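You operate a simulated robot arm through the tools that you are given. There is no shell and no other tool. Be economical: measure what you need, move in short steps, check, and stop when the job is done.

You run a simulated two-armed robot. Do the job below in one go: nothing can be reset, and whatever is moved stays where it is left.

## Task
Take the grey tub and leave it on the shelf of the small steel table. Take the black block and leave it on the lower shelf of the grey shelving. Put the green dustpan on the middle island bench top away on the sorting bench top. Do these in any order. Set down upright: grey tub.

The check looks at the end state, three seconds after you hand in, the way a careful person would. Anything else that was tipped, shoved, dropped, spilled or broken makes it a failure.

## Robot
Two 7-joint arms with two-finger parallel grippers on one trunk, on a base that drives. Base frame: it is fixed to the floor where the robot stands at the start and does not move with it; the origin is under the middle of the robot, x ahead of it, y to its left, z up. Lengths are in cm, angles in degrees, forces in N, time in s.
The left shoulder is at the start at [6.2, 19.6, 105.4], the right one opposite. With the tool pointing down near the work surface each hand reaches from about 30 to 72 cm from the robot's upright axis, wherever it stands, measured 20 degrees to its own side. Places, roughly: black block [-225, -100, 75]; green dustpan [-325, -75, 75]; lower shelf of the grey shelving [100, 240, 50]; shelf of the small steel table [-90, 360, 40]; sorting bench top [-700, -320, 80]. Payload 1.57 kg a hand.
The TCP of each hand is the grasp point between the finger pads, 3 cm short of the fingertips. In the tool frame z runs along the fingers and y along their closing line. The gripper opens to 11 cm. The fingers are 2.4 cm wide and 1.2 cm thick; the gripper's body (4.8 by 11.2 cm) begins 7.8 cm behind the TCP.
Orientation is that of the tool frame in the base frame, as a unit quaternion [x, y, z, w]. With the fingers straight down and closing along the base's y, the tool's x points along the base's -x, its y along +y and its z along -z.

## Interface
- The arms move only by the tool nudge_tool. It takes "left_steps", "right_steps" or both (then of equal length, played together; a hand with none holds still); each is a list that holds one entry, the list of rows, each a list of 7 numbers: the turn, a rotation vector about the tool's x, y, z in degrees, then the shift along the tool's x, y, z in cm, then the opening, from 0 (shut) to 1 (fully open). In form: [[[ax, ay, az, tx, ty, tz, jaw], ...]]. A call has 1 to 20 rows; each row is the pose to reach, as a shift and turn from the pose commanded when the call began, along the tool's axes at that moment. Each row takes 0.2 s and may step no farther than 5 cm and 8.6 degrees from the row before; otherwise, or with a gripper value out of range, the whole call is refused. Where a pose cannot be reached the arm comes as near as it can. A force on the tool above 40 N (or 10 N above the force at the start of the call, whichever is more), or a blocked arm, ends the call early, and 0.2 s more pass. Each finger travels about 7.2 cm/s and halts on what it meets, pressing with about 30 N; the grip force reading is that of the motor and also rises with nothing between the fingers. The clock runs only during rows and for 0.2 s after the last one: add rows that repeat a pose to give the fingers time. It gives the time, the measured TCP pose, the force on the tool (base axes), the opening and the grip force at its end, in the units of the frame above (readings bear some noise), with the torque about the TCP (base axes, N m) and any sound that the robot's microphone picked up.
- Cameras (640 x 400 px; columns grow to the right, rows downward): "scene" is now at [9.71, -3.03, 162.81]; the picture's right is [-0.41, -0.91, -0.00], its down [-0.77, 0.34, -0.54] and it looks along [0.49, -0.22, -0.84] (base axes); focal length 262 px, centre (320, 200). "left" rides on the left gripper at [7, -1.6, -14.1] in its tool frame; the picture's right is [0.23, 0.97, 0.00], its down [-0.85, 0.20, -0.48] and it looks along [-0.47, 0.11, 0.88] (tool axes); focal length 222 px, centre (320, 200). "right" rides on the right gripper at [7, 1.6, -14.1] in its tool frame; the picture's right is [-0.23, 0.97, 0.00], its down [-0.85, -0.20, -0.48] and it looks along [-0.47, -0.11, 0.88] (tool axes); focal length 222 px, centre (320, 200). There is no depth. A picture from a camera that has moved, and an enlarged one, comes with that camera's place and axes in the base frame and with its lens.
- snapshot(camera): a new picture of that camera. It takes no simulated time.
- slide_trunk(by): slides the trunk up (or, below 0, down) by that many cm; the arms and the scene camera ride with it, the base frame stays. It gives what a move gives, with no picture.
- drive_base(legs): drives the robot by 1 to 6 legs, each [ahead, left, turn to the left] in cm, cm and degrees, along the robot's own axes; the way and the turn of a leg run together, so that a leg with both is an arc; at most 150 cm and 180 degrees a leg. The arms and the cameras ride along, it lands a little off, and it stops where it bumps. It gives what a move gives.
- turn_head(pan, tilt): turns the head with the scene camera to pan (to the left, within 86 degrees either way) and tilt (down, from -29 to 69), counted from straight ahead of the robot. It gives what a move gives.
- inspect(camera, box): a new picture of the part [left, top, right, bottom] of that camera's present view, enlarged. It takes no simulated time.
- sign_off(): hands the job in; it is judged then, once.

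Go step by step. Nothing tells you exact positions but the pictures and the camera data: compare them with the known pose of the tool, close in by small moves and look again before you grip or let go. The budget is 165 turns and 130 pictures, counting those below and the enlarged ones. Unless the task says otherwise, let go and move clear before handing in, and close with one line.

The tools are called after "Emit:" as name(argument=value, ...) on one line, values as JSON. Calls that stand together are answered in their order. nudge_tool: Moves the arms, as the interface text tells. Its arguments: {"type":"object","properties":{"left_steps":{"type":"array"},"right_steps":{"type":"array"}},"required":[]} The other tools are called the same way: slide_trunk (by) slides the trunk up or down; drive_base (legs) drives the base; turn_head (pan, tilt) turns the head that bears the scene camera; snapshot (camera) takes a picture; inspect (camera, box) takes an enlarged picture of a part of a camera's view; sign_off () hands the job in.

At the start:

```text
time_s: 0.0
left_ee_pos: [52.72, -0.07, 104.59]
left_orientation: [0.0, 1.0, 0.001, -0.001]
left_ft_force: [-0.3, 0.0, 0.3]
left_moment: [0.01, -0.01, -0.04]
left_grip_width: 11.0
left_grasp_force: 0.0
right_ee_pos: [31.85, -31.82, 108.02]
right_orientation: [0.0, 1.0, 0.001, -0.001]
right_ft_force: [-0.3, -0.1, -0.2]
right_moment: [-0.02, 0.0, -0.02]
right_grip_width: 10.98
right_grasp_force: 0.2
trunk travel left (down, up): [-65.0, 34.0]
robot x, y, heading: [0.15, 0.02, 0.3]
head pan, tilt: [-24.1, 57.5]
```

scene: 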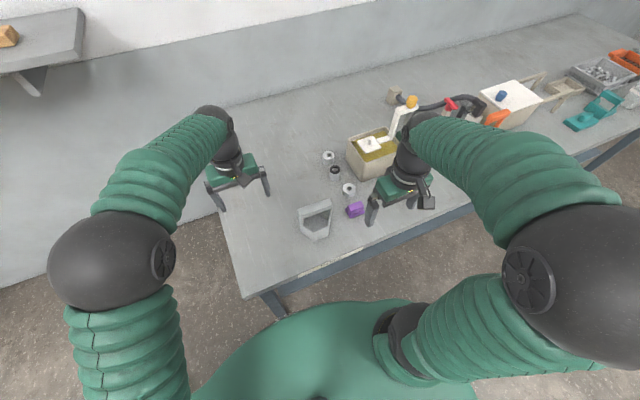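
right: 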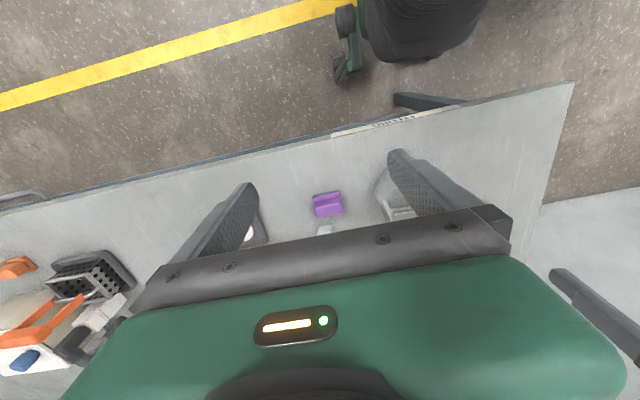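
left: 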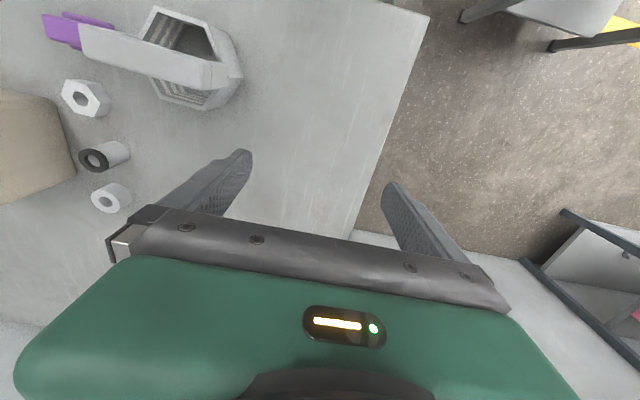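

I see a bench ahead with a grey hexagonal tub-like thing near its left front corner. I'll look closer at it and around the room.

Emit:
inspect(camera="scene", box=[240, 100, 480, 260])

Emit:
turn_head(pan=70, tilt=20)

Emit:
snapshot(camera="scene")

Emit:
turn_head(pan=-80, tilt=20)

Emit:
snapshot(camera="scene")

```text
2.50 times, centred on (360, 180) of scene
camera zoom: at [9.71, -3.03, 162.81], right [-0.41, -0.91, 0.0], down [-0.77, 0.34, -0.54], along [0.49, -0.22, -0.84], focal length 654 px, centre (220, 250)
```

zoom: 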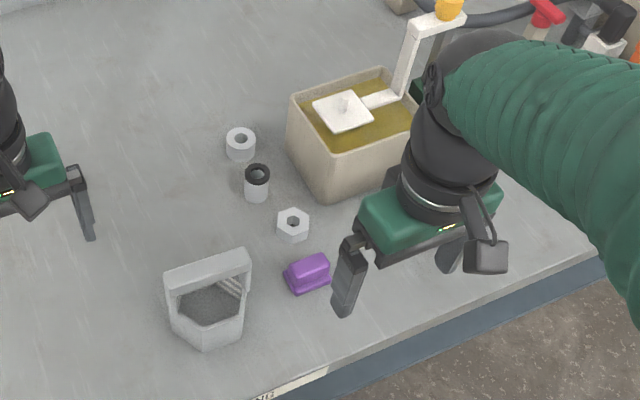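

```text
time_s: 1.7
left_ee_pos: [52.73, -0.1, 104.75]
left_orientation: [0.0, 1.0, -0.001, 0.0]
left_ft_force: [-0.2, 0.1, 0.1]
left_moment: [0.0, 0.02, 0.01]
left_grip_width: 11.01
left_grasp_force: 0.1
right_ee_pos: [31.78, -31.82, 108.05]
right_orientation: [0.0, 1.0, 0.001, 0.0]
right_ft_force: [0.2, -0.4, 0.3]
right_moment: [0.0, -0.01, 0.01]
right_grip_width: 10.99
right_grasp_force: 0.2
trunk travel left (down, up): [-65.0, 34.0]
robot x, y, heading: [-0.34, 0.07, -0.2]
head pan, tilt: [70.0, 20.0]
```

```text
125 pictures are left
camera scene: at [6.57, 8.55, 168.35], right [0.94, -0.34, 0.0], down [-0.12, -0.32, -0.94], along [0.32, 0.88, -0.34], focal length 262 px, centre (320, 200)
```

scene: 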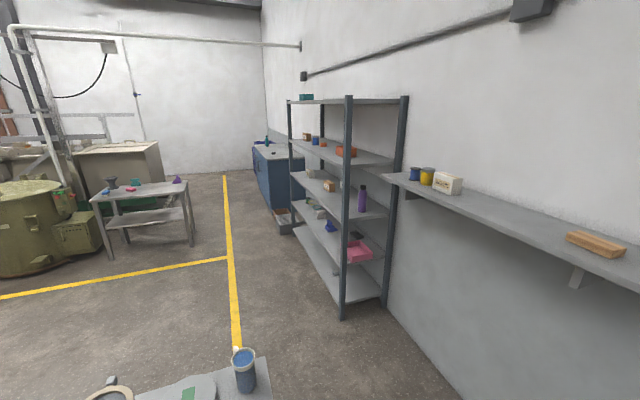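

```text
time_s: 4.0
left_ee_pos: [52.65, 0.03, 104.63]
left_orientation: [0.0, 1.0, -0.001, 0.0]
left_ft_force: [0.0, 0.1, -0.8]
left_moment: [0.01, 0.01, 0.01]
left_grip_width: 11.02
left_grasp_force: 0.0
right_ee_pos: [31.71, -31.93, 108.1]
right_orientation: [0.0, 1.0, 0.001, 0.001]
right_ft_force: [0.2, 0.1, -0.2]
right_moment: [-0.03, 0.02, -0.05]
right_grip_width: 10.98
right_grasp_force: 0.0
trunk travel left (down, up): [-65.0, 34.0]
robot x, y, heading: [-0.04, -0.35, 0.1]
head pan, tilt: [-80.0, 20.0]
```

```text
124 pictures are left
camera scene: at [4.99, -9.38, 168.33], right [-0.98, -0.17, 0.0], down [-0.06, 0.34, -0.94], along [0.16, -0.93, -0.34], focal length 262 px, centre (320, 200)
```

scene: 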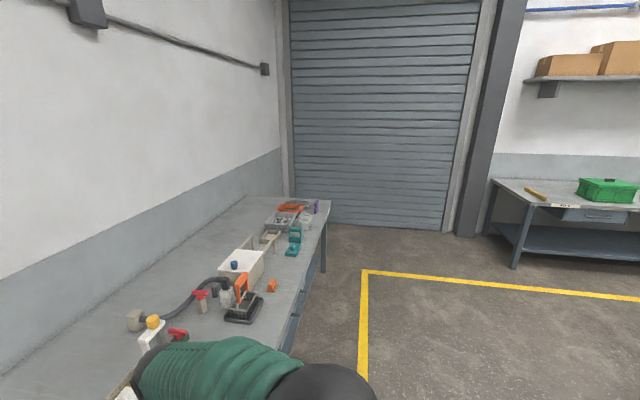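

The tub seems to be at about [49, -19, 78]. I look closer at it with the hand camera and also at the goal areas.

Emit:
inspect(camera="left", box=[40, 0, 260, 137])

Emit:
turn_head(pan=75, tilt=10)

Emit:
inspect(camera="scene", box=[80, 180, 280, 305])

Emit:
inspect(camera="scene", box=[260, 110, 460, 360])

```text
2.91 times, centred on (150, 68) of left
camera zoom: at [45.65, -1.67, 118.95], right [-0.23, 0.97, 0.0], down [0.86, 0.2, 0.48], along [0.47, 0.11, -0.88], focal length 646 px, centre (814, 582)
```

zoom: 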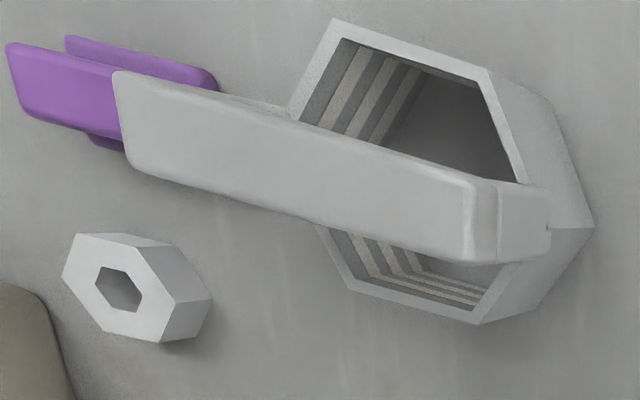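

```text
time_s: 6.4
left_ee_pos: [52.61, -0.2, 104.62]
left_orientation: [0.0, 1.0, 0.0, 0.0]
left_ft_force: [-0.8, -0.2, -0.1]
left_moment: [0.0, -0.01, -0.01]
left_grip_width: 11.01
left_grasp_force: 0.0
right_ee_pos: [31.77, -31.9, 108.1]
right_orientation: [0.0, 1.0, 0.001, 0.0]
right_ft_force: [0.8, -0.3, 0.7]
right_moment: [0.0, 0.03, -0.02]
right_grip_width: 11.04
right_grasp_force: 0.1
trunk travel left (down, up): [-65.0, 34.0]
robot x, y, heading: [-0.27, 0.04, 0.1]
head pan, tilt: [75.0, 10.0]
```

```text
3.20 times, centred on (180, 242) of scene
camera zoom: at [5.79, 8.78, 169.98], right [0.97, -0.26, 0.0], down [-0.05, -0.17, -0.98], along [0.26, 0.95, -0.17], focal length 837 px, centre (768, 64)
```

zoom: 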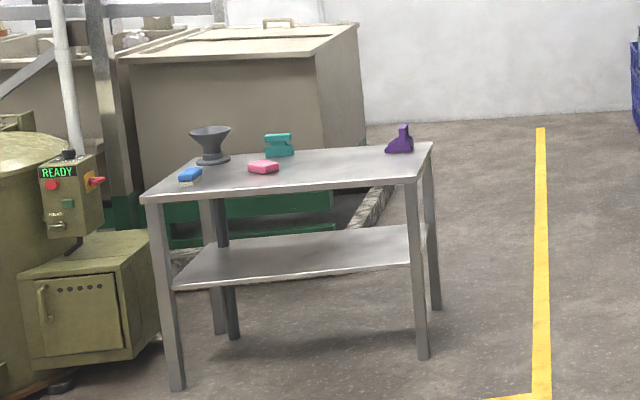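

```text
1.60 times, centred on (360, 235) of scene
camera zoom: at [5.79, 8.78, 169.98], right [0.97, -0.26, 0.0], down [-0.05, -0.17, -0.98], along [0.26, 0.95, -0.17], focal length 419 px, centre (256, 144)
```

zoom: 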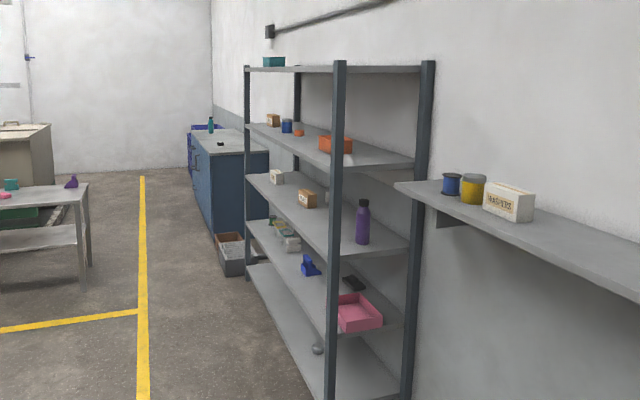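

The tub has an arch handle whose bar runs along y, from about [48, -13] to [48, -24] at z of roughly 93. I'll back up 22 cm and turn the right hand to point forward, so it can take the bar with the fingers closing vertically.

Emit:
drive_base(legs=[[-22, 0, 0]])

Emit:
nudge_tool(right_steps=[[[0, -8.4, 0, -1.5, 1.2, -0.3, 1], [0, -16.8, 0, -3, 2.4, -0.6, 1], [0, -25.2, 0, -4.5, 3.6, -0.9, 1], [0, -33.6, 0, -6, 4.8, -1.2, 1], [0, -42, 0, -7.5, 6, -1.5, 1], [0, -50, 0, -9, 7.2, -1.8, 1], [0, -58, 0, -10.5, 8.4, -2, 1], [0, -66, 0, -12, 9.6, -2, 1], [0, -74, 0, -14, 10.8, -2, 1], [0, -82, 0, -16, 12, -2, 1], [0, -90, 0, -18, 13, -2, 1], [0, -90, 0, -18, 13, -2, 1]]])

Emit:
turn_head(pan=-12, tilt=45)

Emit:
snapshot(camera="scene")

```text
time_s: 8.1
left_ee_pos: [30.67, -0.11, 104.59]
left_orientation: [0.002, 1.0, -0.001, -0.002]
left_ft_force: [-0.3, 0.2, 0.2]
left_moment: [0.0, -0.03, 0.01]
left_grip_width: 10.99
left_grasp_force: 0.1
right_ee_pos: [9.96, -31.94, 107.92]
right_orientation: [0.001, 1.0, 0.001, -0.001]
right_ft_force: [0.4, 0.5, 0.0]
right_moment: [0.02, -0.01, 0.01]
right_grip_width: 11.01
right_grasp_force: 0.1
trunk travel left (down, up): [-65.0, 34.0]
robot x, y, heading: [-22.02, 0.31, -0.0]
head pan, tilt: [75.0, 10.0]
```

```text
time_s: 10.7
left_ee_pos: [30.32, 0.01, 104.86]
left_orientation: [0.0, 1.0, 0.0, 0.002]
left_ft_force: [-0.2, -0.1, 1.5]
left_moment: [0.03, -0.02, 0.06]
left_grip_width: 10.98
left_grasp_force: 0.0
right_ee_pos: [31.13, -26.61, 109.76]
right_orientation: [-0.003, 0.706, 0.004, 0.708]
right_ft_force: [0.0, 0.1, -0.4]
right_moment: [0.01, 0.03, 0.0]
right_grip_width: 10.99
right_grasp_force: 0.1
right hand out of reach, approached as far as the arm can: row 4, 5, 6, 7, 8, 9, 10, 11, 12
trunk travel left (down, up): [-65.0, 34.0]
robot x, y, heading: [-21.99, -0.05, -0.2]
head pan, tilt: [75.0, 10.0]
```

```text
time_s: 12.3
left_ee_pos: [30.6, -0.08, 104.71]
left_orientation: [0.001, 1.0, 0.0, 0.001]
left_ft_force: [-0.3, -0.3, -0.1]
left_moment: [0.0, 0.0, -0.03]
left_grip_width: 11.01
left_grasp_force: 0.1
right_ee_pos: [31.25, -26.72, 109.67]
right_orientation: [-0.001, 0.707, 0.004, 0.707]
right_ft_force: [-0.5, 0.8, -0.4]
right_moment: [0.01, -0.01, 0.03]
right_grip_width: 11.01
right_grasp_force: 0.1
trunk travel left (down, up): [-65.0, 34.0]
robot x, y, heading: [-22.22, 0.37, -0.2]
head pan, tilt: [-12.0, 45.0]
```

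```text
120 pictures are left
camera scene: at [-10.57, -1.88, 164.46], right [-0.21, -0.98, 0.0], down [-0.69, 0.15, -0.71], along [0.69, -0.15, -0.71], focal length 262 px, centre (320, 200)
```

scene: 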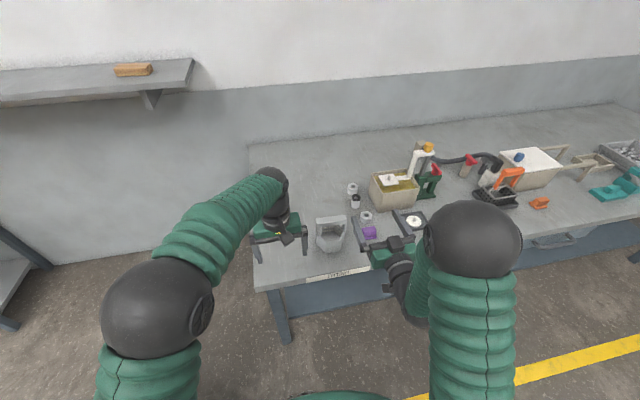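

The right hand now points forward. I'll roll it so the fingers close vertically, with the camera towards -y.

Emit:
nudge_tool(right_steps=[[[0, 0, -8.4, 0, 0, 0, 1], [0, 0, -16.8, 0, 0, 0, 1], [0, 0, -25.2, 0, 0, 0, 1], [0, 0, -33.6, 0, 0, 0, 1], [0, 0, -42, 0, 0, 0, 1], [0, 0, -50, 0, 0, 0, 1], [0, 0, -58, 0, 0, 0, 1], [0, 0, -66, 0, 0, 0, 1], [0, 0, -74, 0, 0, 0, 1], [0, 0, -82, 0, 0, 0, 1], [0, 0, -90, 0, 0, 0, 1], [0, 0, -90, 0, 0, 0, 1]]])

Emit:
snapshot(camera="right")

Emit:
inspect(camera="scene", box=[240, 150, 480, 300])

```text
time_s: 13.8
left_ee_pos: [30.5, -0.38, 104.4]
left_orientation: [0.002, 1.0, 0.002, 0.001]
left_ft_force: [-0.4, -0.1, -0.2]
left_moment: [0.01, 0.01, 0.01]
left_grip_width: 11.0
left_grasp_force: 0.1
right_ee_pos: [27.68, -38.86, 115.43]
right_orientation: [-0.223, 0.672, -0.34, 0.618]
right_ft_force: [-0.3, 0.6, 0.2]
right_moment: [0.0, -0.01, 0.01]
right_grip_width: 11.0
right_grasp_force: 0.1
right hand out of reach, approached as far as the arm can: row 1, 2, 3, 4, 5, 6, 7
trunk travel left (down, up): [-65.0, 34.0]
robot x, y, heading: [-22.0, 0.09, -0.1]
head pan, tilt: [-12.0, 45.0]
stopped in row 7 (right hand): the arm was blocked; the commanded pose is now the measured one
```

```text
119 pictures are left
camera right: at [13.26, -40.3, 109.42], right [0.15, 0.81, -0.56], down [-0.38, 0.57, 0.73], along [0.91, 0.1, 0.39], focal length 222 px, centre (320, 200)
```

right: 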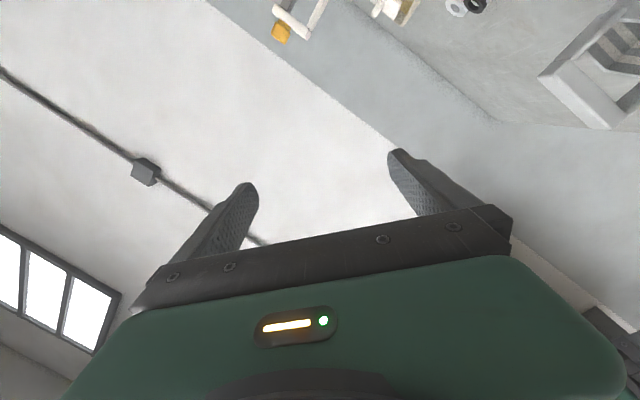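

```text
2.67 times, centred on (360, 225) of scene
camera zoom: at [-10.48, -2.07, 164.09], right [-0.21, -0.98, 0.0], down [-0.69, 0.15, -0.7], along [0.69, -0.15, -0.71], focal length 698 px, centre (213, 133)
```

zoom: 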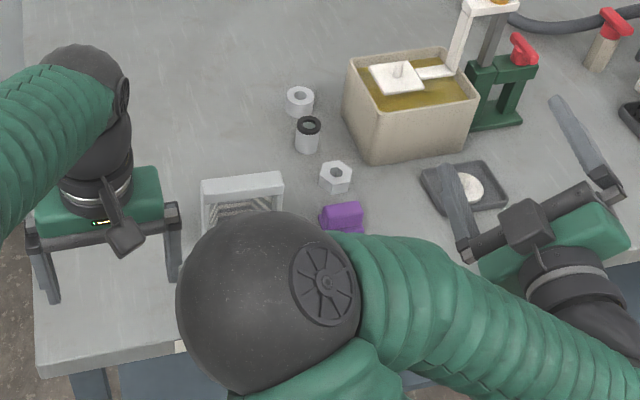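

That roll hit a joint limit. Instead I'll come at the bar along its own length, with the fingers closing horizontally, standing at the bench's left end. First I put the right hand back to its earlier downward pose.

Emit:
nudge_tool(right_steps=[[[-3.66, 6.65, 2.4, 0, 0.42, -1.55, 1], [-7.32, 13.3, 4.8, 0, 0.84, -3.1, 1], [-10.98, 19.95, 7.2, 0, 1.26, -4.65, 1], [-14.64, 26.6, 9.6, 0, 1.68, -6.2, 1], [-18.3, 33.25, 12, 0, 2.1, -7.75, 1], [-21.96, 39.9, 14.4, 0, 2.5, -9.3, 1], [-25.6, 46.55, 16.8, -0.1, 2.9, -10.85, 1], [-29.3, 53.2, 19.2, -0.1, 3.3, -12.4, 1], [-32.9, 59.85, 21.6, -0.2, 3.75, -13.95, 1], [-36.6, 66.5, 24, -0.2, 4.2, -15.5, 1], [-40.3, 73.15, 26.4, -0.25, 4.6, -17.05, 1], [-43.9, 79.8, 28.8, -0.3, 5, -18.6, 1], [-43.9, 79.8, 28.8, -0.3, 5, -18.6, 1]]])

Emit:
snapshot(camera="scene")

```text
time_s: 14.4
left_ee_pos: [30.05, -0.24, 104.81]
left_orientation: [0.001, 1.0, 0.001, 0.003]
left_ft_force: [0.3, -0.3, 0.2]
left_moment: [0.02, -0.02, 0.03]
left_grip_width: 11.0
left_grasp_force: 0.0
right_ee_pos: [21.13, -47.8, 115.76]
right_orientation: [-0.107, 0.785, -0.356, 0.496]
right_ft_force: [0.3, -0.6, -1.2]
right_moment: [0.02, -0.01, 0.04]
right_grip_width: 11.0
right_grasp_force: 0.0
right hand out of reach, approached as far as the arm can: row 1, 2, 3
trunk travel left (down, up): [-65.0, 34.0]
robot x, y, heading: [-21.93, 0.23, -0.2]
head pan, tilt: [-12.0, 45.0]
stopped in row 3 (right hand): the arm was blocked; the commanded pose is now the measured one
```

```text
117 pictures are left
camera scene: at [-10.76, -2.01, 164.32], right [-0.21, -0.98, 0.0], down [-0.69, 0.15, -0.71], along [0.69, -0.15, -0.71], focal length 262 px, centre (320, 200)
```

scene: 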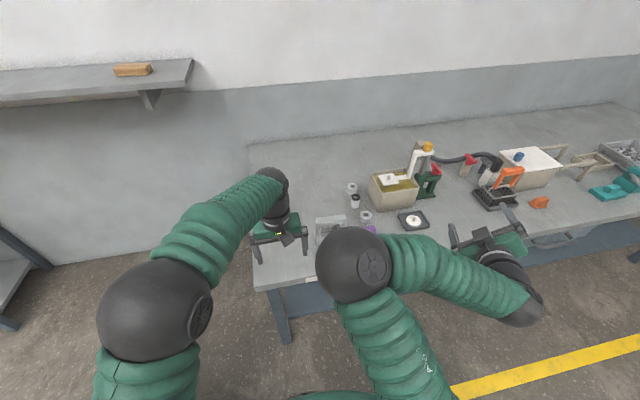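

The arm is folded into an awkward shape. I'll move the hand forward first, then turn it down.

Emit:
nudge_tool(right_steps=[[[0, 0, 0, -1.9, 0.74, 3.4, 1], [0, 0, 0, -3.9, 1.5, 6.8, 1], [0, 0, 0, -5.8, 2.2, 10.2, 1], [0, 0, 0, -7.8, 3, 13.7, 1], [0, 0, 0, -9.7, 3.7, 17.1, 1], [-4.4, 6.1, 1.3, -9.7, 3.7, 17.1, 1], [-8.8, 12.3, 2.6, -9.7, 3.7, 17.1, 1], [-13.2, 18.4, 4, -9.7, 3.7, 17.1, 1], [-17.6, 24.5, 5.3, -9.7, 3.7, 17.1, 1], [-22, 30.6, 6.6, -9.7, 3.7, 17.1, 1], [-26.4, 36.8, 7.9, -9.7, 3.7, 17.1, 1], [-30.8, 42.9, 9.2, -9.7, 3.7, 17.1, 1], [-35.2, 49, 10.6, -9.7, 3.7, 17.1, 1], [-39.6, 55.2, 11.9, -9.7, 3.7, 17.1, 1], [-44, 61.3, 13.2, -9.7, 3.7, 17.1, 1], [-44, 61.3, 13.2, -9.7, 3.7, 17.1, 1]]])

Emit:
snapshot(camera="scene")

```text
time_s: 15.2
left_ee_pos: [30.19, -0.24, 104.68]
left_orientation: [0.001, 1.0, -0.001, 0.001]
left_ft_force: [-0.3, -0.3, 0.2]
left_moment: [0.04, -0.02, -0.01]
left_grip_width: 11.0
left_grasp_force: 0.1
right_ee_pos: [31.19, -49.24, 119.74]
right_orientation: [-0.044, 0.765, -0.325, 0.554]
right_ft_force: [-0.1, -0.2, 0.4]
right_moment: [-0.02, -0.03, -0.02]
right_grip_width: 10.98
right_grasp_force: 0.0
trunk travel left (down, up): [-65.0, 34.0]
robot x, y, heading: [-21.94, -0.03, -0.1]
head pan, tilt: [-12.0, 45.0]
stopped in row 4 (right hand): the arm was blocked; the commanded pose is now the measured one
```

```text
116 pictures are left
camera scene: at [-10.48, -1.94, 164.21], right [-0.21, -0.98, 0.0], down [-0.69, 0.15, -0.7], along [0.69, -0.15, -0.71], focal length 262 px, centre (320, 200)
```

scene: 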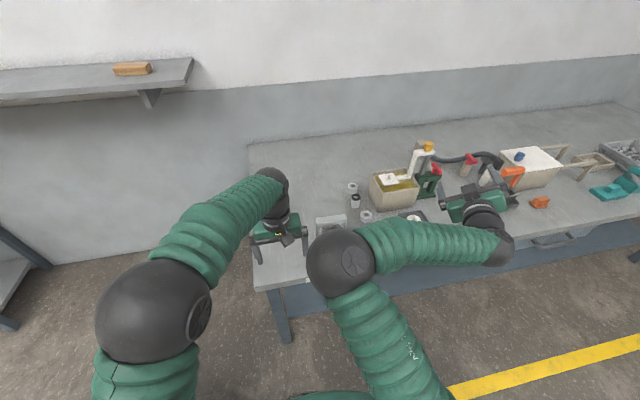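

The right elbow may be meeting the left hand. I move the left hand outward first, then carry on with the right.

Emit:
nudge_tool(left_steps=[[[0, 0, 0, 0, 4, -1, 1], [0, 0, 0, 0, 8, -2, 1], [0, 0, 0, 0, 12, -3, 1], [0, 0, 0, 0, 16, -4, 1], [0, 0, 0, 0, 20, -4, 1], [0, 0, 0, 0, 20, -4, 1]]])

Emit:
nudge_tool(right_steps=[[[0, 0, 0, -1.9, 0.74, 3.4, 1], [0, 0, 0, -3.9, 1.5, 6.8, 1], [-4.4, 6.1, 1.3, -4.9, 1.9, 8.5, 1], [-8.8, 12.3, 2.6, -4.9, 1.9, 8.5, 1], [-13.2, 18.4, 4, -4.9, 1.9, 8.5, 1], [-17.6, 24.5, 5.3, -4.9, 1.9, 8.5, 1], [-17.6, 24.5, 5.3, -4.9, 1.9, 8.5, 1]]])

Emit:
snapshot(camera="scene")

```text
time_s: 16.6
left_ee_pos: [30.22, 20.1, 109.0]
left_orientation: [0.001, 1.0, 0.0, 0.003]
left_ft_force: [0.6, 0.1, -0.8]
left_moment: [0.01, 0.0, 0.06]
left_grip_width: 10.99
left_grasp_force: 0.0
right_ee_pos: [31.05, -49.1, 119.92]
right_orientation: [-0.046, 0.765, -0.328, 0.553]
right_ft_force: [-0.5, 0.2, 0.4]
right_moment: [-0.03, -0.02, 0.03]
right_grip_width: 11.02
right_grasp_force: 0.1
trunk travel left (down, up): [-65.0, 34.0]
robot x, y, heading: [-21.99, -0.19, -0.2]
head pan, tilt: [-12.0, 45.0]
```

```text
time_s: 18.2
left_ee_pos: [30.02, 19.98, 108.97]
left_orientation: [0.001, 1.0, 0.0, 0.003]
left_ft_force: [-0.2, 0.5, 0.4]
left_moment: [0.0, -0.02, -0.02]
left_grip_width: 10.99
left_grasp_force: 0.1
right_ee_pos: [41.15, -48.92, 121.51]
right_orientation: [-0.027, 0.906, -0.182, 0.381]
right_ft_force: [-0.3, 0.2, 0.2]
right_moment: [0.0, 0.01, 0.0]
right_grip_width: 10.99
right_grasp_force: 0.1
trunk travel left (down, up): [-65.0, 34.0]
robot x, y, heading: [-21.99, 0.16, -0.0]
head pan, tilt: [-12.0, 45.0]
```

```text
115 pictures are left
camera scene: at [-10.57, -1.8, 164.46], right [-0.21, -0.98, 0.0], down [-0.69, 0.15, -0.71], along [0.69, -0.15, -0.71], focal length 262 px, centre (320, 200)
```

scene: 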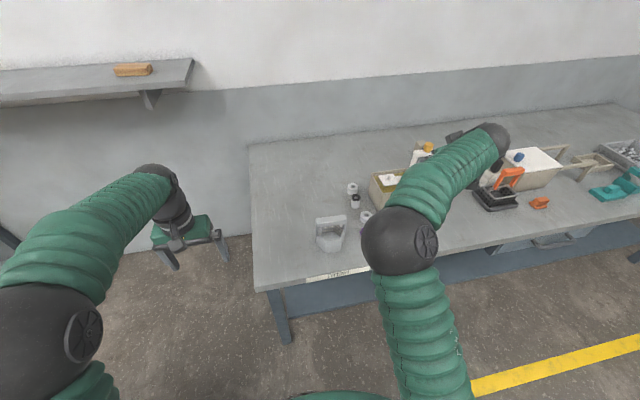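

The arm is free again. I'll finish turning the right hand down and draw it in.

Emit:
nudge_tool(right_steps=[[[-3.6, 7.5, 0.5, 0, 0, 0, 1], [-7.2, 15, 1, 0, 0, 0, 1], [-10.8, 22.5, 1.6, 2, 1.5, -1.6, 1], [-14.4, 30, 2.1, 4, 3, -3.2, 1], [-18, 37.6, 2.6, 6, 4.5, -4.8, 1], [-21.5, 45.1, 3.2, 8, 6, -6.4, 1], [-21.5, 45.1, 3.2, 10, 7.5, -8, 1], [-21.5, 45.1, 3.2, 11.6, 8.9, -9.4, 1], [-21.5, 45.1, 3.2, 11.6, 8.9, -9.4, 1]]])

Emit:
drive_base(legs=[[0, 58, 0], [0, 0, -90]])

Emit:
turn_head(pan=10, tilt=40)

Emit:
snapshot(camera="scene")

```text
time_s: 20.2
left_ee_pos: [30.24, 19.88, 108.96]
left_orientation: [0.002, 1.0, 0.0, 0.002]
left_ft_force: [-0.3, -0.5, -0.1]
left_moment: [0.03, 0.01, -0.03]
left_grip_width: 10.99
left_grasp_force: 0.1
right_ee_pos: [27.34, -39.79, 116.35]
right_orientation: [0.0, 1.0, -0.001, 0.0]
right_ft_force: [0.3, 0.9, -0.2]
right_moment: [-0.05, 0.0, 0.0]
right_grip_width: 10.99
right_grasp_force: 0.1
trunk travel left (down, up): [-65.0, 34.0]
robot x, y, heading: [-21.79, 0.29, -0.2]
head pan, tilt: [-12.0, 45.0]
```

```text
time_s: 22.7
left_ee_pos: [30.15, 60.04, 109.25]
left_orientation: [0.005, 1.0, 0.002, 0.003]
left_ft_force: [0.0, -0.5, -0.5]
left_moment: [0.01, 0.04, 0.02]
left_grip_width: 11.0
left_grasp_force: 0.1
right_ee_pos: [27.08, 0.16, 116.28]
right_orientation: [0.003, 1.0, 0.001, 0.0]
right_ft_force: [-0.7, 0.1, -0.1]
right_moment: [-0.02, -0.01, 0.02]
right_grip_width: 10.98
right_grasp_force: 0.1
trunk travel left (down, up): [-65.0, 34.0]
robot x, y, heading: [-21.83, 40.5, -0.3]
head pan, tilt: [-12.0, 45.0]
stopped in leg 1: the robot was blocked; the commanded pose is now the measured one
```

```text
time_s: 23.5
left_ee_pos: [30.04, 60.97, 109.11]
left_orientation: [0.003, 1.0, -0.002, 0.004]
left_ft_force: [-0.9, -0.2, 0.1]
left_moment: [-0.05, 0.0, 0.04]
left_grip_width: 11.01
left_grasp_force: 0.2
right_ee_pos: [26.9, 1.1, 116.73]
right_orientation: [0.003, 1.0, -0.002, 0.001]
right_ft_force: [-0.4, 0.1, 0.2]
right_moment: [-0.04, -0.01, 0.0]
right_grip_width: 11.0
right_grasp_force: 0.1
trunk travel left (down, up): [-65.0, 34.0]
robot x, y, heading: [-22.17, 41.03, -0.4]
head pan, tilt: [10.0, 40.0]
```

```text
114 pictures are left
camera scene: at [-10.07, 42.57, 165.19], right [0.17, -0.99, 0.0], down [-0.64, -0.11, -0.76], along [0.75, 0.13, -0.64], focal length 262 px, centre (320, 200)
```

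scene: 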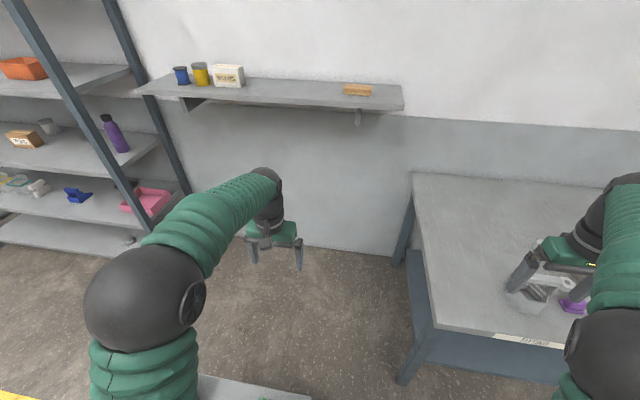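

I bumped into something on the left, the small table or stool seen earlier with a mug on it. I look at it.

Emit:
turn_head(pan=75, tilt=50)

Emit:
snapshot(camera="scene")

```text
time_s: 24.9
left_ee_pos: [30.18, 60.25, 109.23]
left_orientation: [0.003, 1.0, 0.001, 0.004]
left_ft_force: [-0.9, -0.3, 0.0]
left_moment: [0.01, 0.0, 0.02]
left_grip_width: 11.01
left_grasp_force: 0.2
right_ee_pos: [26.88, 0.52, 116.56]
right_orientation: [0.004, 1.0, 0.0, 0.0]
right_ft_force: [-0.4, 0.5, 0.5]
right_moment: [0.07, 0.01, 0.03]
right_grip_width: 11.03
right_grasp_force: 0.1
trunk travel left (down, up): [-65.0, 34.0]
robot x, y, heading: [-22.03, 40.65, -0.3]
head pan, tilt: [75.0, 50.0]
```

```text
113 pictures are left
camera scene: at [-16.37, 47.97, 163.8], right [0.96, -0.26, 0.0], down [-0.2, -0.74, -0.64], along [0.17, 0.62, -0.77], focal length 262 px, centre (320, 200)
```

scene: 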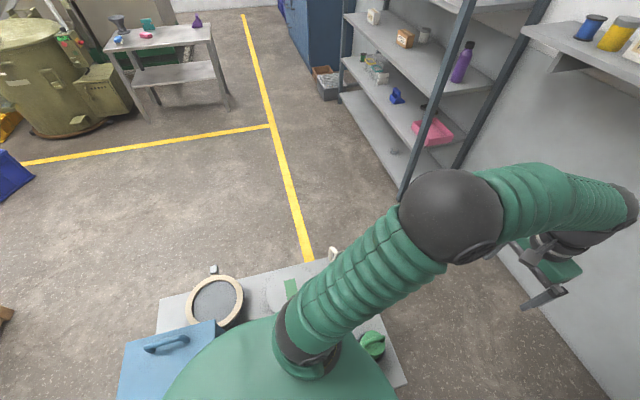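

There's a low cart with a mug and other things on my left. I back away from it to the right and look again.

Emit:
drive_base(legs=[[0, -20, 0]])

Emit:
snapshot(camera="scene")

```text
time_s: 26.5
left_ee_pos: [30.01, 40.44, 109.16]
left_orientation: [0.005, 1.0, -0.002, 0.006]
left_ft_force: [-0.4, -0.7, 0.0]
left_moment: [-0.02, -0.02, -0.02]
left_grip_width: 11.0
left_grasp_force: 0.1
right_ee_pos: [26.67, -19.33, 116.54]
right_orientation: [0.005, 1.0, -0.003, 0.001]
right_ft_force: [0.3, 0.0, 0.2]
right_moment: [-0.01, -0.01, -0.01]
right_grip_width: 11.0
right_grasp_force: 0.0
trunk travel left (down, up): [-65.0, 34.0]
robot x, y, heading: [-21.92, 20.59, -0.4]
head pan, tilt: [75.0, 50.0]
```

```text
112 pictures are left
camera scene: at [-16.48, 28.53, 163.77], right [0.96, -0.27, 0.0], down [-0.21, -0.74, -0.64], along [0.17, 0.62, -0.77], focal length 262 px, centre (320, 200)
```

scene: 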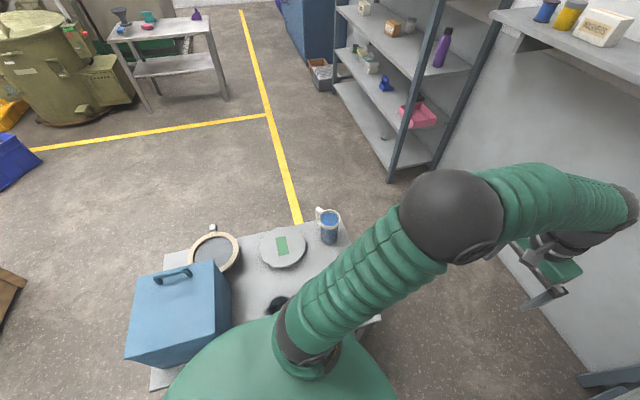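

Nothing is tipped, so I stay clear of that cart. I'll stand at the bench corner with heading about -45°, so the left hand can come at the bar along -y.

Emit:
drive_base(legs=[[0, 0, -45], [16, 16, 0]])

Emit:
turn_head(pan=5, tilt=50)

Emit:
snapshot(camera="scene")

```text
time_s: 30.2
left_ee_pos: [50.38, -2.25, 109.38]
left_orientation: [0.386, 0.922, -0.002, 0.004]
left_ft_force: [-0.9, -1.6, -1.0]
left_moment: [0.01, -0.01, 0.0]
left_grip_width: 11.0
left_grasp_force: 0.0
right_ee_pos: [5.82, -42.47, 116.44]
right_orientation: [0.385, 0.923, 0.001, 0.002]
right_ft_force: [0.8, 0.3, -0.2]
right_moment: [0.0, 0.0, 0.01]
right_grip_width: 10.99
right_grasp_force: 0.0
trunk travel left (down, up): [-65.0, 34.0]
robot x, y, heading: [0.06, 20.75, -45.4]
head pan, tilt: [75.0, 50.0]
```

```text
time_s: 31.7
left_ee_pos: [50.71, -1.92, 109.35]
left_orientation: [0.385, 0.923, -0.004, 0.004]
left_ft_force: [0.0, 0.5, -0.4]
left_moment: [-0.03, 0.01, 0.0]
left_grip_width: 11.03
left_grasp_force: 0.0
right_ee_pos: [6.24, -42.25, 116.68]
right_orientation: [0.385, 0.923, -0.002, 0.001]
right_ft_force: [0.5, -0.8, 0.5]
right_moment: [0.0, 0.0, 0.0]
right_grip_width: 10.99
right_grasp_force: 0.1
trunk travel left (down, up): [-65.0, 34.0]
robot x, y, heading: [0.29, 20.71, -45.1]
head pan, tilt: [5.0, 50.0]
```

```text
111 pictures are left
camera scene: at [8.6, 13.26, 163.77], right [-0.65, -0.76, 0.0], down [-0.59, 0.5, -0.64], along [0.49, -0.41, -0.77], focal length 262 px, centre (320, 200)
```

scene: 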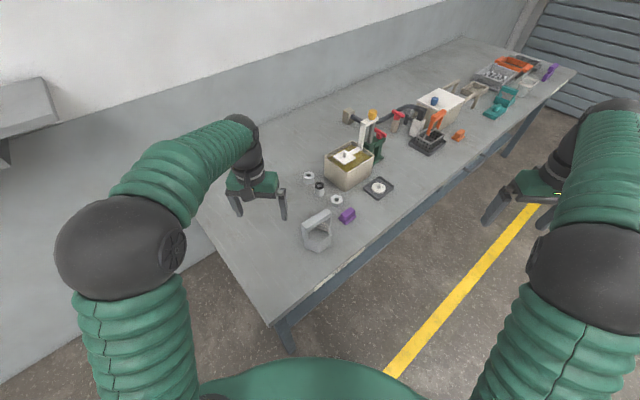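

A good view of the tub from here. I zoom in to fix the handle's place.

Emit:
inspect(camera="scene", box=[240, 180, 400, 280])

Emit:
snapshot(camera="left")

```text
4.00 times, centred on (320, 230) of scene
camera zoom: at [8.6, 13.26, 163.77], right [-0.65, -0.76, 0.0], down [-0.59, 0.5, -0.64], along [0.49, -0.41, -0.77], focal length 1046 px, centre (320, 80)
```

zoom: 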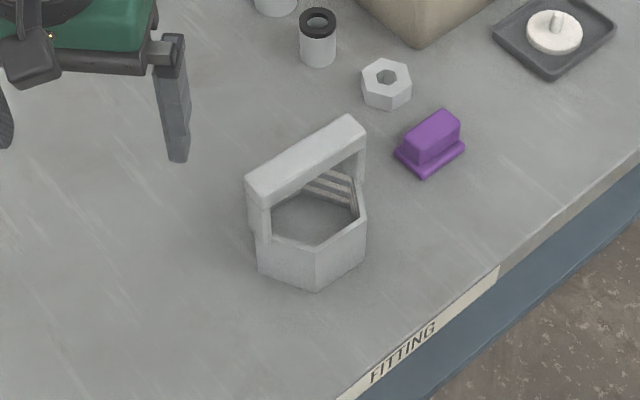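

```text
109 pictures are left
camera left: at [44.52, 2.01, 123.51], right [0.53, 0.85, 0.0], down [0.74, -0.46, 0.49], along [0.41, -0.26, -0.87], focal length 222 px, centre (320, 200)
```

left: 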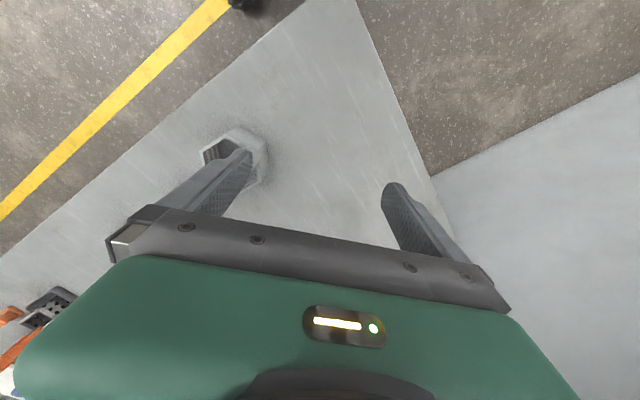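

The bar lies along y at x ≈ 48.1, from y ≈ -13 to -23.6, with its top near z = 93.5. I'll yaw the left hand to -y, then tilt it near-horizontal.

Emit:
nudge_tool(left_steps=[[[0, 0, 7.5, 0.6, -1.8, 0, 1], [0, 0, 15, 1, -2, 0, 1], [0, 0, 22.5, 2, -2, 0, 1], [0, 0, 30, 3, -2, 0, 1], [0, 0, 37.5, 4, -1, 0, 1], [0, 0, 44.8, 5, 0.5, 0, 1], [0, 0, 44.8, 5, 0.5, 0, 1]]])

Emit:
nudge_tool(left_steps=[[[0, -8, 0, 0, 0, 0, 1], [0, -16, 0, 0, 0, 0, 1], [0, -24, 0, 0, 0, 0.5, 1], [0, -32, 0, 0, 0, 1, 1], [0, -40, 0, 0, 0, 2, 1], [0, -48, 0, 0, 0, 3, 1], [0, -56, 0, 0, 0, 4, 1], [0, -64, 0, 0, 0, 5, 1], [0, -72, 0, 0, 0, 6, 1], [0, -80, 0, 0, 0, 7, 1], [0, -80, 0, 0, 0, 8, 1], [0, -80, 0, 0, 0, 8, 1]]])

Emit:
snapshot(camera="scene")

Emit:
snapshot(camera="left")

```text
time_s: 33.3
left_ee_pos: [47.6, 1.97, 109.16]
left_orientation: [0.708, 0.706, -0.001, 0.005]
left_ft_force: [-0.5, -0.9, 0.3]
left_moment: [0.01, 0.02, -0.01]
left_grip_width: 10.97
left_grasp_force: 0.1
right_ee_pos: [6.25, -42.19, 116.71]
right_orientation: [0.385, 0.923, -0.001, 0.002]
right_ft_force: [0.5, -0.5, -0.3]
right_moment: [-0.01, -0.03, -0.01]
right_grip_width: 10.98
right_grasp_force: 0.1
trunk travel left (down, up): [-65.0, 34.0]
robot x, y, heading: [0.64, 20.61, -45.1]
head pan, tilt: [5.0, 50.0]
```

```text
time_s: 35.9
left_ee_pos: [47.29, 2.02, 101.44]
left_orientation: [0.542, 0.536, -0.456, 0.46]
left_ft_force: [-0.8, 1.0, 0.1]
left_moment: [0.03, 0.02, 0.02]
left_grip_width: 10.97
left_grasp_force: 0.0
right_ee_pos: [6.0, -42.16, 116.68]
right_orientation: [0.385, 0.923, -0.001, 0.002]
right_ft_force: [0.0, 0.3, -0.1]
right_moment: [0.0, 0.0, 0.02]
right_grip_width: 10.99
right_grasp_force: 0.1
trunk travel left (down, up): [-65.0, 34.0]
robot x, y, heading: [0.11, 20.6, -45.4]
head pan, tilt: [5.0, 50.0]
```

```text
108 pictures are left
camera scene: at [8.23, 13.2, 163.79], right [-0.65, -0.76, 0.0], down [-0.58, 0.5, -0.64], along [0.49, -0.41, -0.77], focal length 262 px, centre (320, 200)
```

scene: 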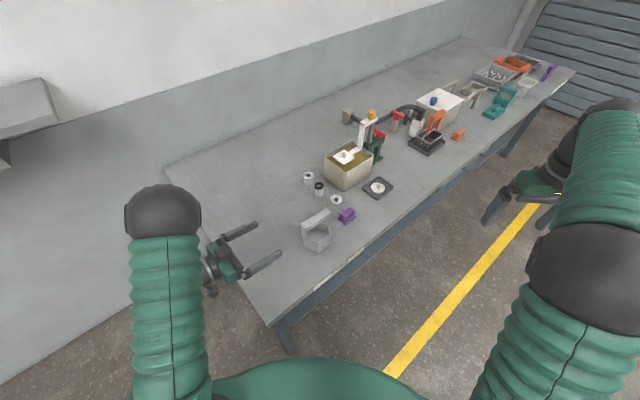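

```text
107 pictures are left
camera left: at [45.78, 16.99, 96.99], right [0.98, 0.04, -0.21], down [0.19, 0.33, 0.92], along [0.11, -0.94, 0.32], focal length 222 px, centre (320, 200)
```

left: 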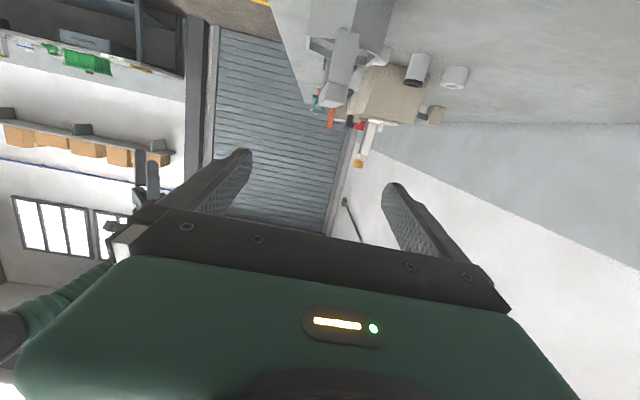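

The hand now points along -y. I zoom into the hand view for the bar's height.

Emit:
inspect(camera="left", box=[270, 0, 430, 130])

```text
3.08 times, centred on (350, 65) of left
camera zoom: at [45.78, 16.99, 96.99], right [0.98, 0.04, -0.21], down [0.19, 0.33, 0.92], along [0.11, -0.94, 0.32], focal length 684 px, centre (228, 615)
```

zoom: 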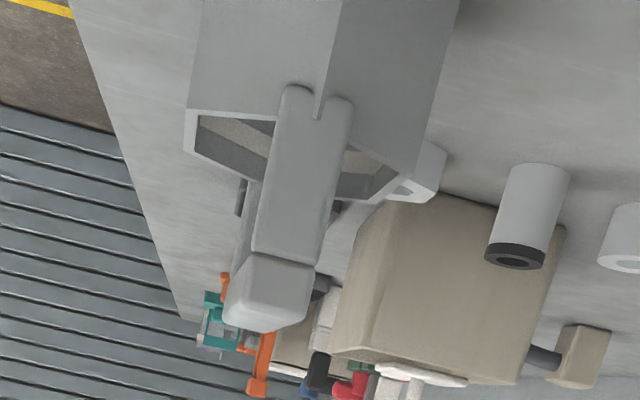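

Bar near end: x ≈ 48.2, z ≈ 92–95. I lower and move in so the fingers straddle the bar.

Emit:
nudge_tool(left_steps=[[[0, 0, 0, 2.2, 0.4, 1, 0.8], [0, 0, 0, 4.5, 0.8, 2, 0.8], [0, 0, 0, 4.5, 0.8, 6, 0.8], [0, 0, 0, 4.5, 0.8, 10, 0.8], [0, 0, 0, 4.5, 0.8, 14, 0.8], [0, 0, 0, 4.5, 0.8, 17, 0.8], [0, 0, 0, 4.5, 0.8, 17, 0.8]]])

Emit:
inspect(camera="scene", box=[200, 160, 400, 285])

Emit:
snapshot(camera="left")

```text
time_s: 37.5
left_ee_pos: [48.33, -14.07, 94.14]
left_orientation: [0.541, 0.538, -0.456, 0.458]
left_ft_force: [0.4, 1.1, 0.4]
left_moment: [-0.01, 0.0, -0.02]
left_grip_width: 8.8
left_grasp_force: 0.1
right_ee_pos: [6.16, -42.15, 116.69]
right_orientation: [0.385, 0.923, -0.001, 0.002]
right_ft_force: [0.1, 0.7, 0.3]
right_moment: [-0.01, -0.01, 0.0]
right_grip_width: 11.03
right_grasp_force: 0.0
trunk travel left (down, up): [-65.0, 34.0]
robot x, y, heading: [0.23, 20.7, -45.2]
head pan, tilt: [5.0, 50.0]
```

```text
3.20 times, centred on (300, 222) of scene
camera zoom: at [8.57, 13.25, 163.77], right [-0.65, -0.76, 0.0], down [-0.59, 0.5, -0.64], along [0.49, -0.41, -0.77], focal length 837 px, centre (384, 128)
```

zoom: 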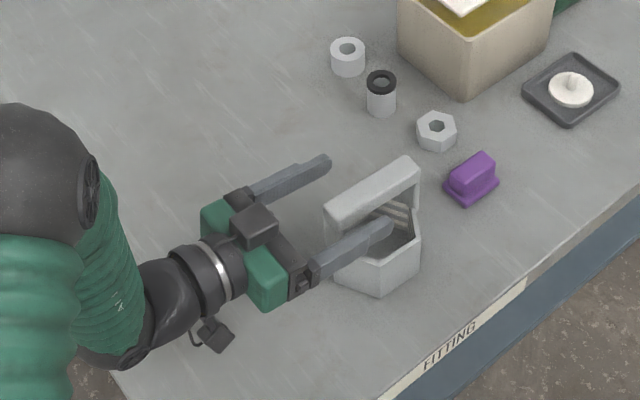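

```text
104 pictures are left
camera left: at [46.9, 1.0, 89.76], right [0.98, 0.04, -0.22], down [0.19, 0.33, 0.92], along [0.1, -0.94, 0.31], focal length 222 px, centre (320, 200)
```

left: 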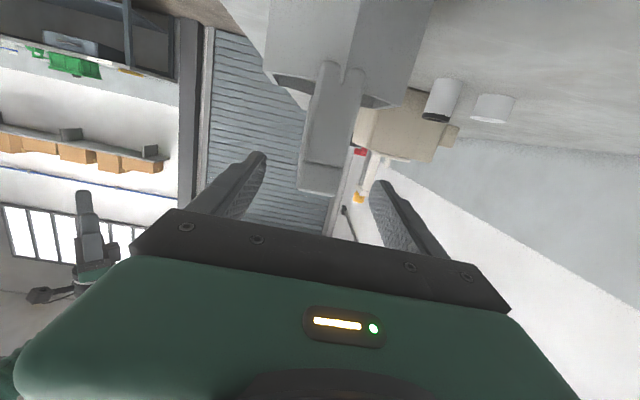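

The fingers straddle the bar well. I go in 4 cm more and close.

Emit:
nudge_tool(left_steps=[[[0, 0, 0, 0.2, 0, 2, 0.8], [0, 0, 0, 0.3, 0, 4, 0.8], [0, 0, 0, 0.3, 0, 4, 0.4], [0, 0, 0, 0.3, 0, 4, 0.1], [0, 0, 0, 0.3, 0, 4, 0], [0, 0, 0, 0.3, 0, 4, 0], [0, 0, 0, 0.3, 0, 4, 0], [0, 0, 0, 0.3, 0, 4, 0]]])

Emit:
inspect(camera="scene", box=[200, 160, 400, 285])

```text
time_s: 39.3
left_ee_pos: [48.5, -18.03, 93.1]
left_orientation: [0.542, 0.537, -0.456, 0.459]
left_ft_force: [0.4, -0.2, 1.6]
left_moment: [0.0, 0.21, 0.04]
left_grip_width: 2.77
left_grasp_force: 29.4
right_ee_pos: [6.29, -42.09, 116.66]
right_orientation: [0.385, 0.923, -0.002, 0.001]
right_ft_force: [0.1, -0.6, -0.2]
right_moment: [-0.02, -0.01, 0.02]
right_grip_width: 10.97
right_grasp_force: 0.1
trunk travel left (down, up): [-65.0, 34.0]
robot x, y, heading: [0.18, 20.73, -45.0]
head pan, tilt: [5.0, 50.0]
```

```text
3.20 times, centred on (300, 222) of scene
camera zoom: at [8.54, 13.23, 163.77], right [-0.65, -0.76, 0.0], down [-0.59, 0.5, -0.64], along [0.49, -0.41, -0.77], focal length 837 px, centre (384, 128)
```

zoom: 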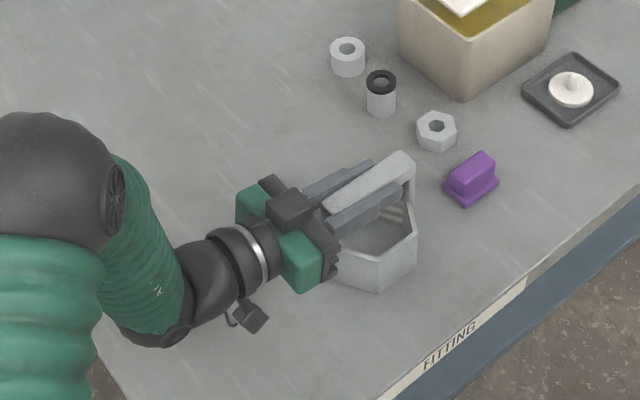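

Gripped (2.77 cm wide). I lift it straight up.

Emit:
nudge_tool(left_steps=[[[0, 0, 0, -2, 0, -0.35, 0], [0, 0, 0, -5, 0, -0.9, 0], [0, 0, 0, -9, 0, -1.6, 0], [0, 0, 0, -13.8, 0, -2.4, 0], [0, 0, 0, -13.8, 0, -2.4, 0]]])

Emit:
inspect(camera="scene", box=[200, 100, 400, 265])

```text
time_s: 40.5
left_ee_pos: [48.36, -18.04, 106.94]
left_orientation: [0.542, 0.539, -0.455, 0.458]
left_ft_force: [1.3, -1.0, -1.1]
left_moment: [-0.03, 0.0, -0.01]
left_grip_width: 2.77
left_grasp_force: 30.7
right_ee_pos: [6.23, -42.21, 116.65]
right_orientation: [0.386, 0.923, -0.002, 0.001]
right_ft_force: [0.9, -0.4, 1.0]
right_moment: [0.02, 0.01, -0.01]
right_grip_width: 10.99
right_grasp_force: 0.1
trunk travel left (down, up): [-65.0, 34.0]
robot x, y, heading: [0.61, 20.87, -45.2]
head pan, tilt: [5.0, 50.0]
```

```text
2.42 times, centred on (300, 182) of scene
camera zoom: at [8.61, 13.15, 163.76], right [-0.65, -0.76, 0.0], down [-0.59, 0.5, -0.64], along [0.49, -0.41, -0.77], focal length 634 px, centre (368, 242)
```

zoom: 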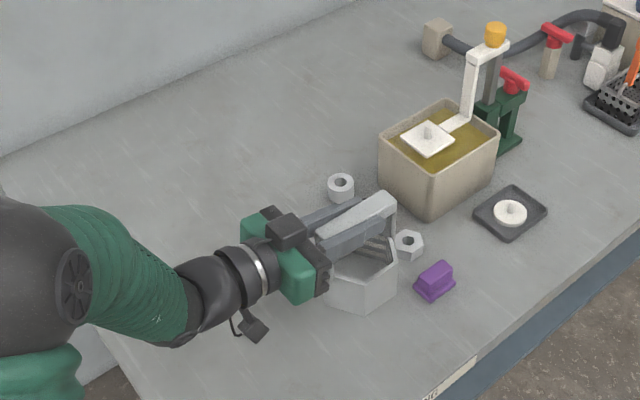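

The tub is off the bench. I drive away to -x, keeping clear of the cart, and then look for the island and the black block.

Emit:
drive_base(legs=[[-48.8, -71.4, 0]])

Emit:
turn_head(pan=-80, tilt=25)

Emit:
snapshot(camera="scene")

```text
time_s: 45.0
left_ee_pos: [-37.01, -32.91, 106.87]
left_orientation: [0.545, 0.534, -0.459, 0.455]
left_ft_force: [-0.6, 0.0, -1.8]
left_moment: [-0.01, 0.01, -0.07]
left_grip_width: 2.79
left_grasp_force: 29.7
right_ee_pos: [-79.54, -56.27, 116.82]
right_orientation: [0.393, 0.919, -0.002, 0.0]
right_ft_force: [0.5, -0.4, 0.5]
right_moment: [-0.02, 0.02, -0.01]
right_grip_width: 11.02
right_grasp_force: 0.1
trunk travel left (down, up): [-65.0, 34.0]
robot x, y, heading: [-85.25, 6.73, -46.1]
head pan, tilt: [5.0, 50.0]
```

```text
time_s: 46.6
left_ee_pos: [-37.34, -33.08, 107.1]
left_orientation: [0.546, 0.533, -0.459, 0.456]
left_ft_force: [-0.5, 0.1, -2.2]
left_moment: [0.0, -0.02, -0.03]
left_grip_width: 2.78
left_grasp_force: 30.1
right_ee_pos: [-79.94, -56.44, 116.64]
right_orientation: [0.393, 0.919, -0.002, 0.002]
right_ft_force: [-0.5, 0.4, 0.2]
right_moment: [-0.02, 0.02, 0.02]
right_grip_width: 11.0
right_grasp_force: 0.1
trunk travel left (down, up): [-65.0, 34.0]
robot x, y, heading: [-84.51, 6.33, -46.3]
head pan, tilt: [-80.0, 25.0]
```

```text
101 pictures are left
camera scene: at [-87.62, -3.56, 167.52], right [-0.81, 0.59, 0.0], down [0.25, 0.34, -0.91], along [-0.54, -0.73, -0.42], focal length 262 px, centre (320, 200)
```

scene: 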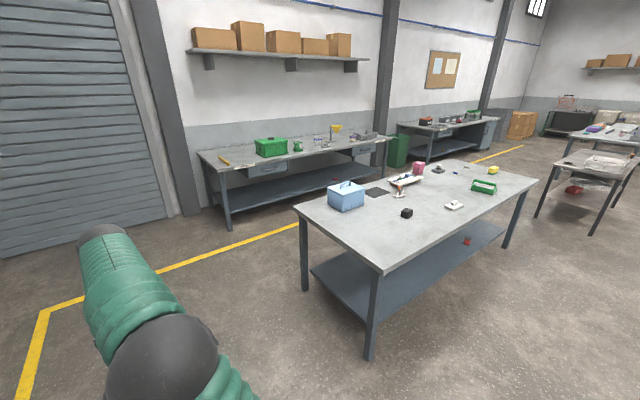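

I see the middle island with the black block and the green dustpan. I zoom in on it.

Emit:
inspect(camera="scene", box=[290, 140, 550, 302])

Emit:
inspect(camera="scene", box=[380, 80, 540, 180])

```text
2.46 times, centred on (420, 221) of scene
camera zoom: at [-87.62, -3.56, 167.52], right [-0.81, 0.59, 0.0], down [0.25, 0.34, -0.91], along [-0.54, -0.73, -0.42], focal length 644 px, centre (74, 148)
```

zoom: 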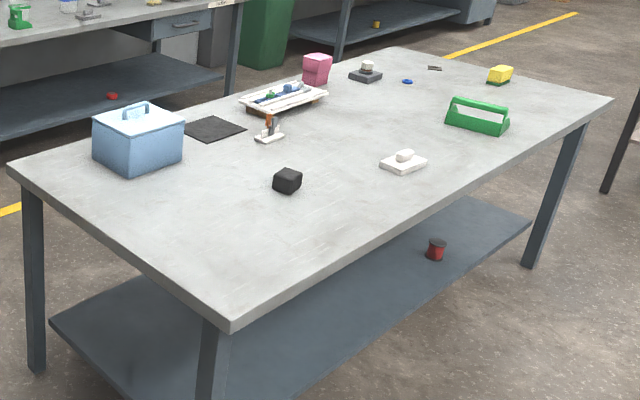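

```text
4.00 times, centred on (460, 130) of scene
camera zoom: at [-87.62, -3.56, 167.52], right [-0.81, 0.59, 0.0], down [0.25, 0.34, -0.91], along [-0.54, -0.73, -0.42], focal length 1046 px, centre (-240, 480)
```

zoom: 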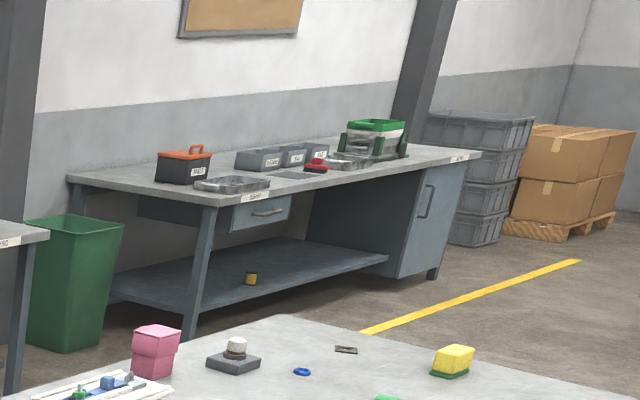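

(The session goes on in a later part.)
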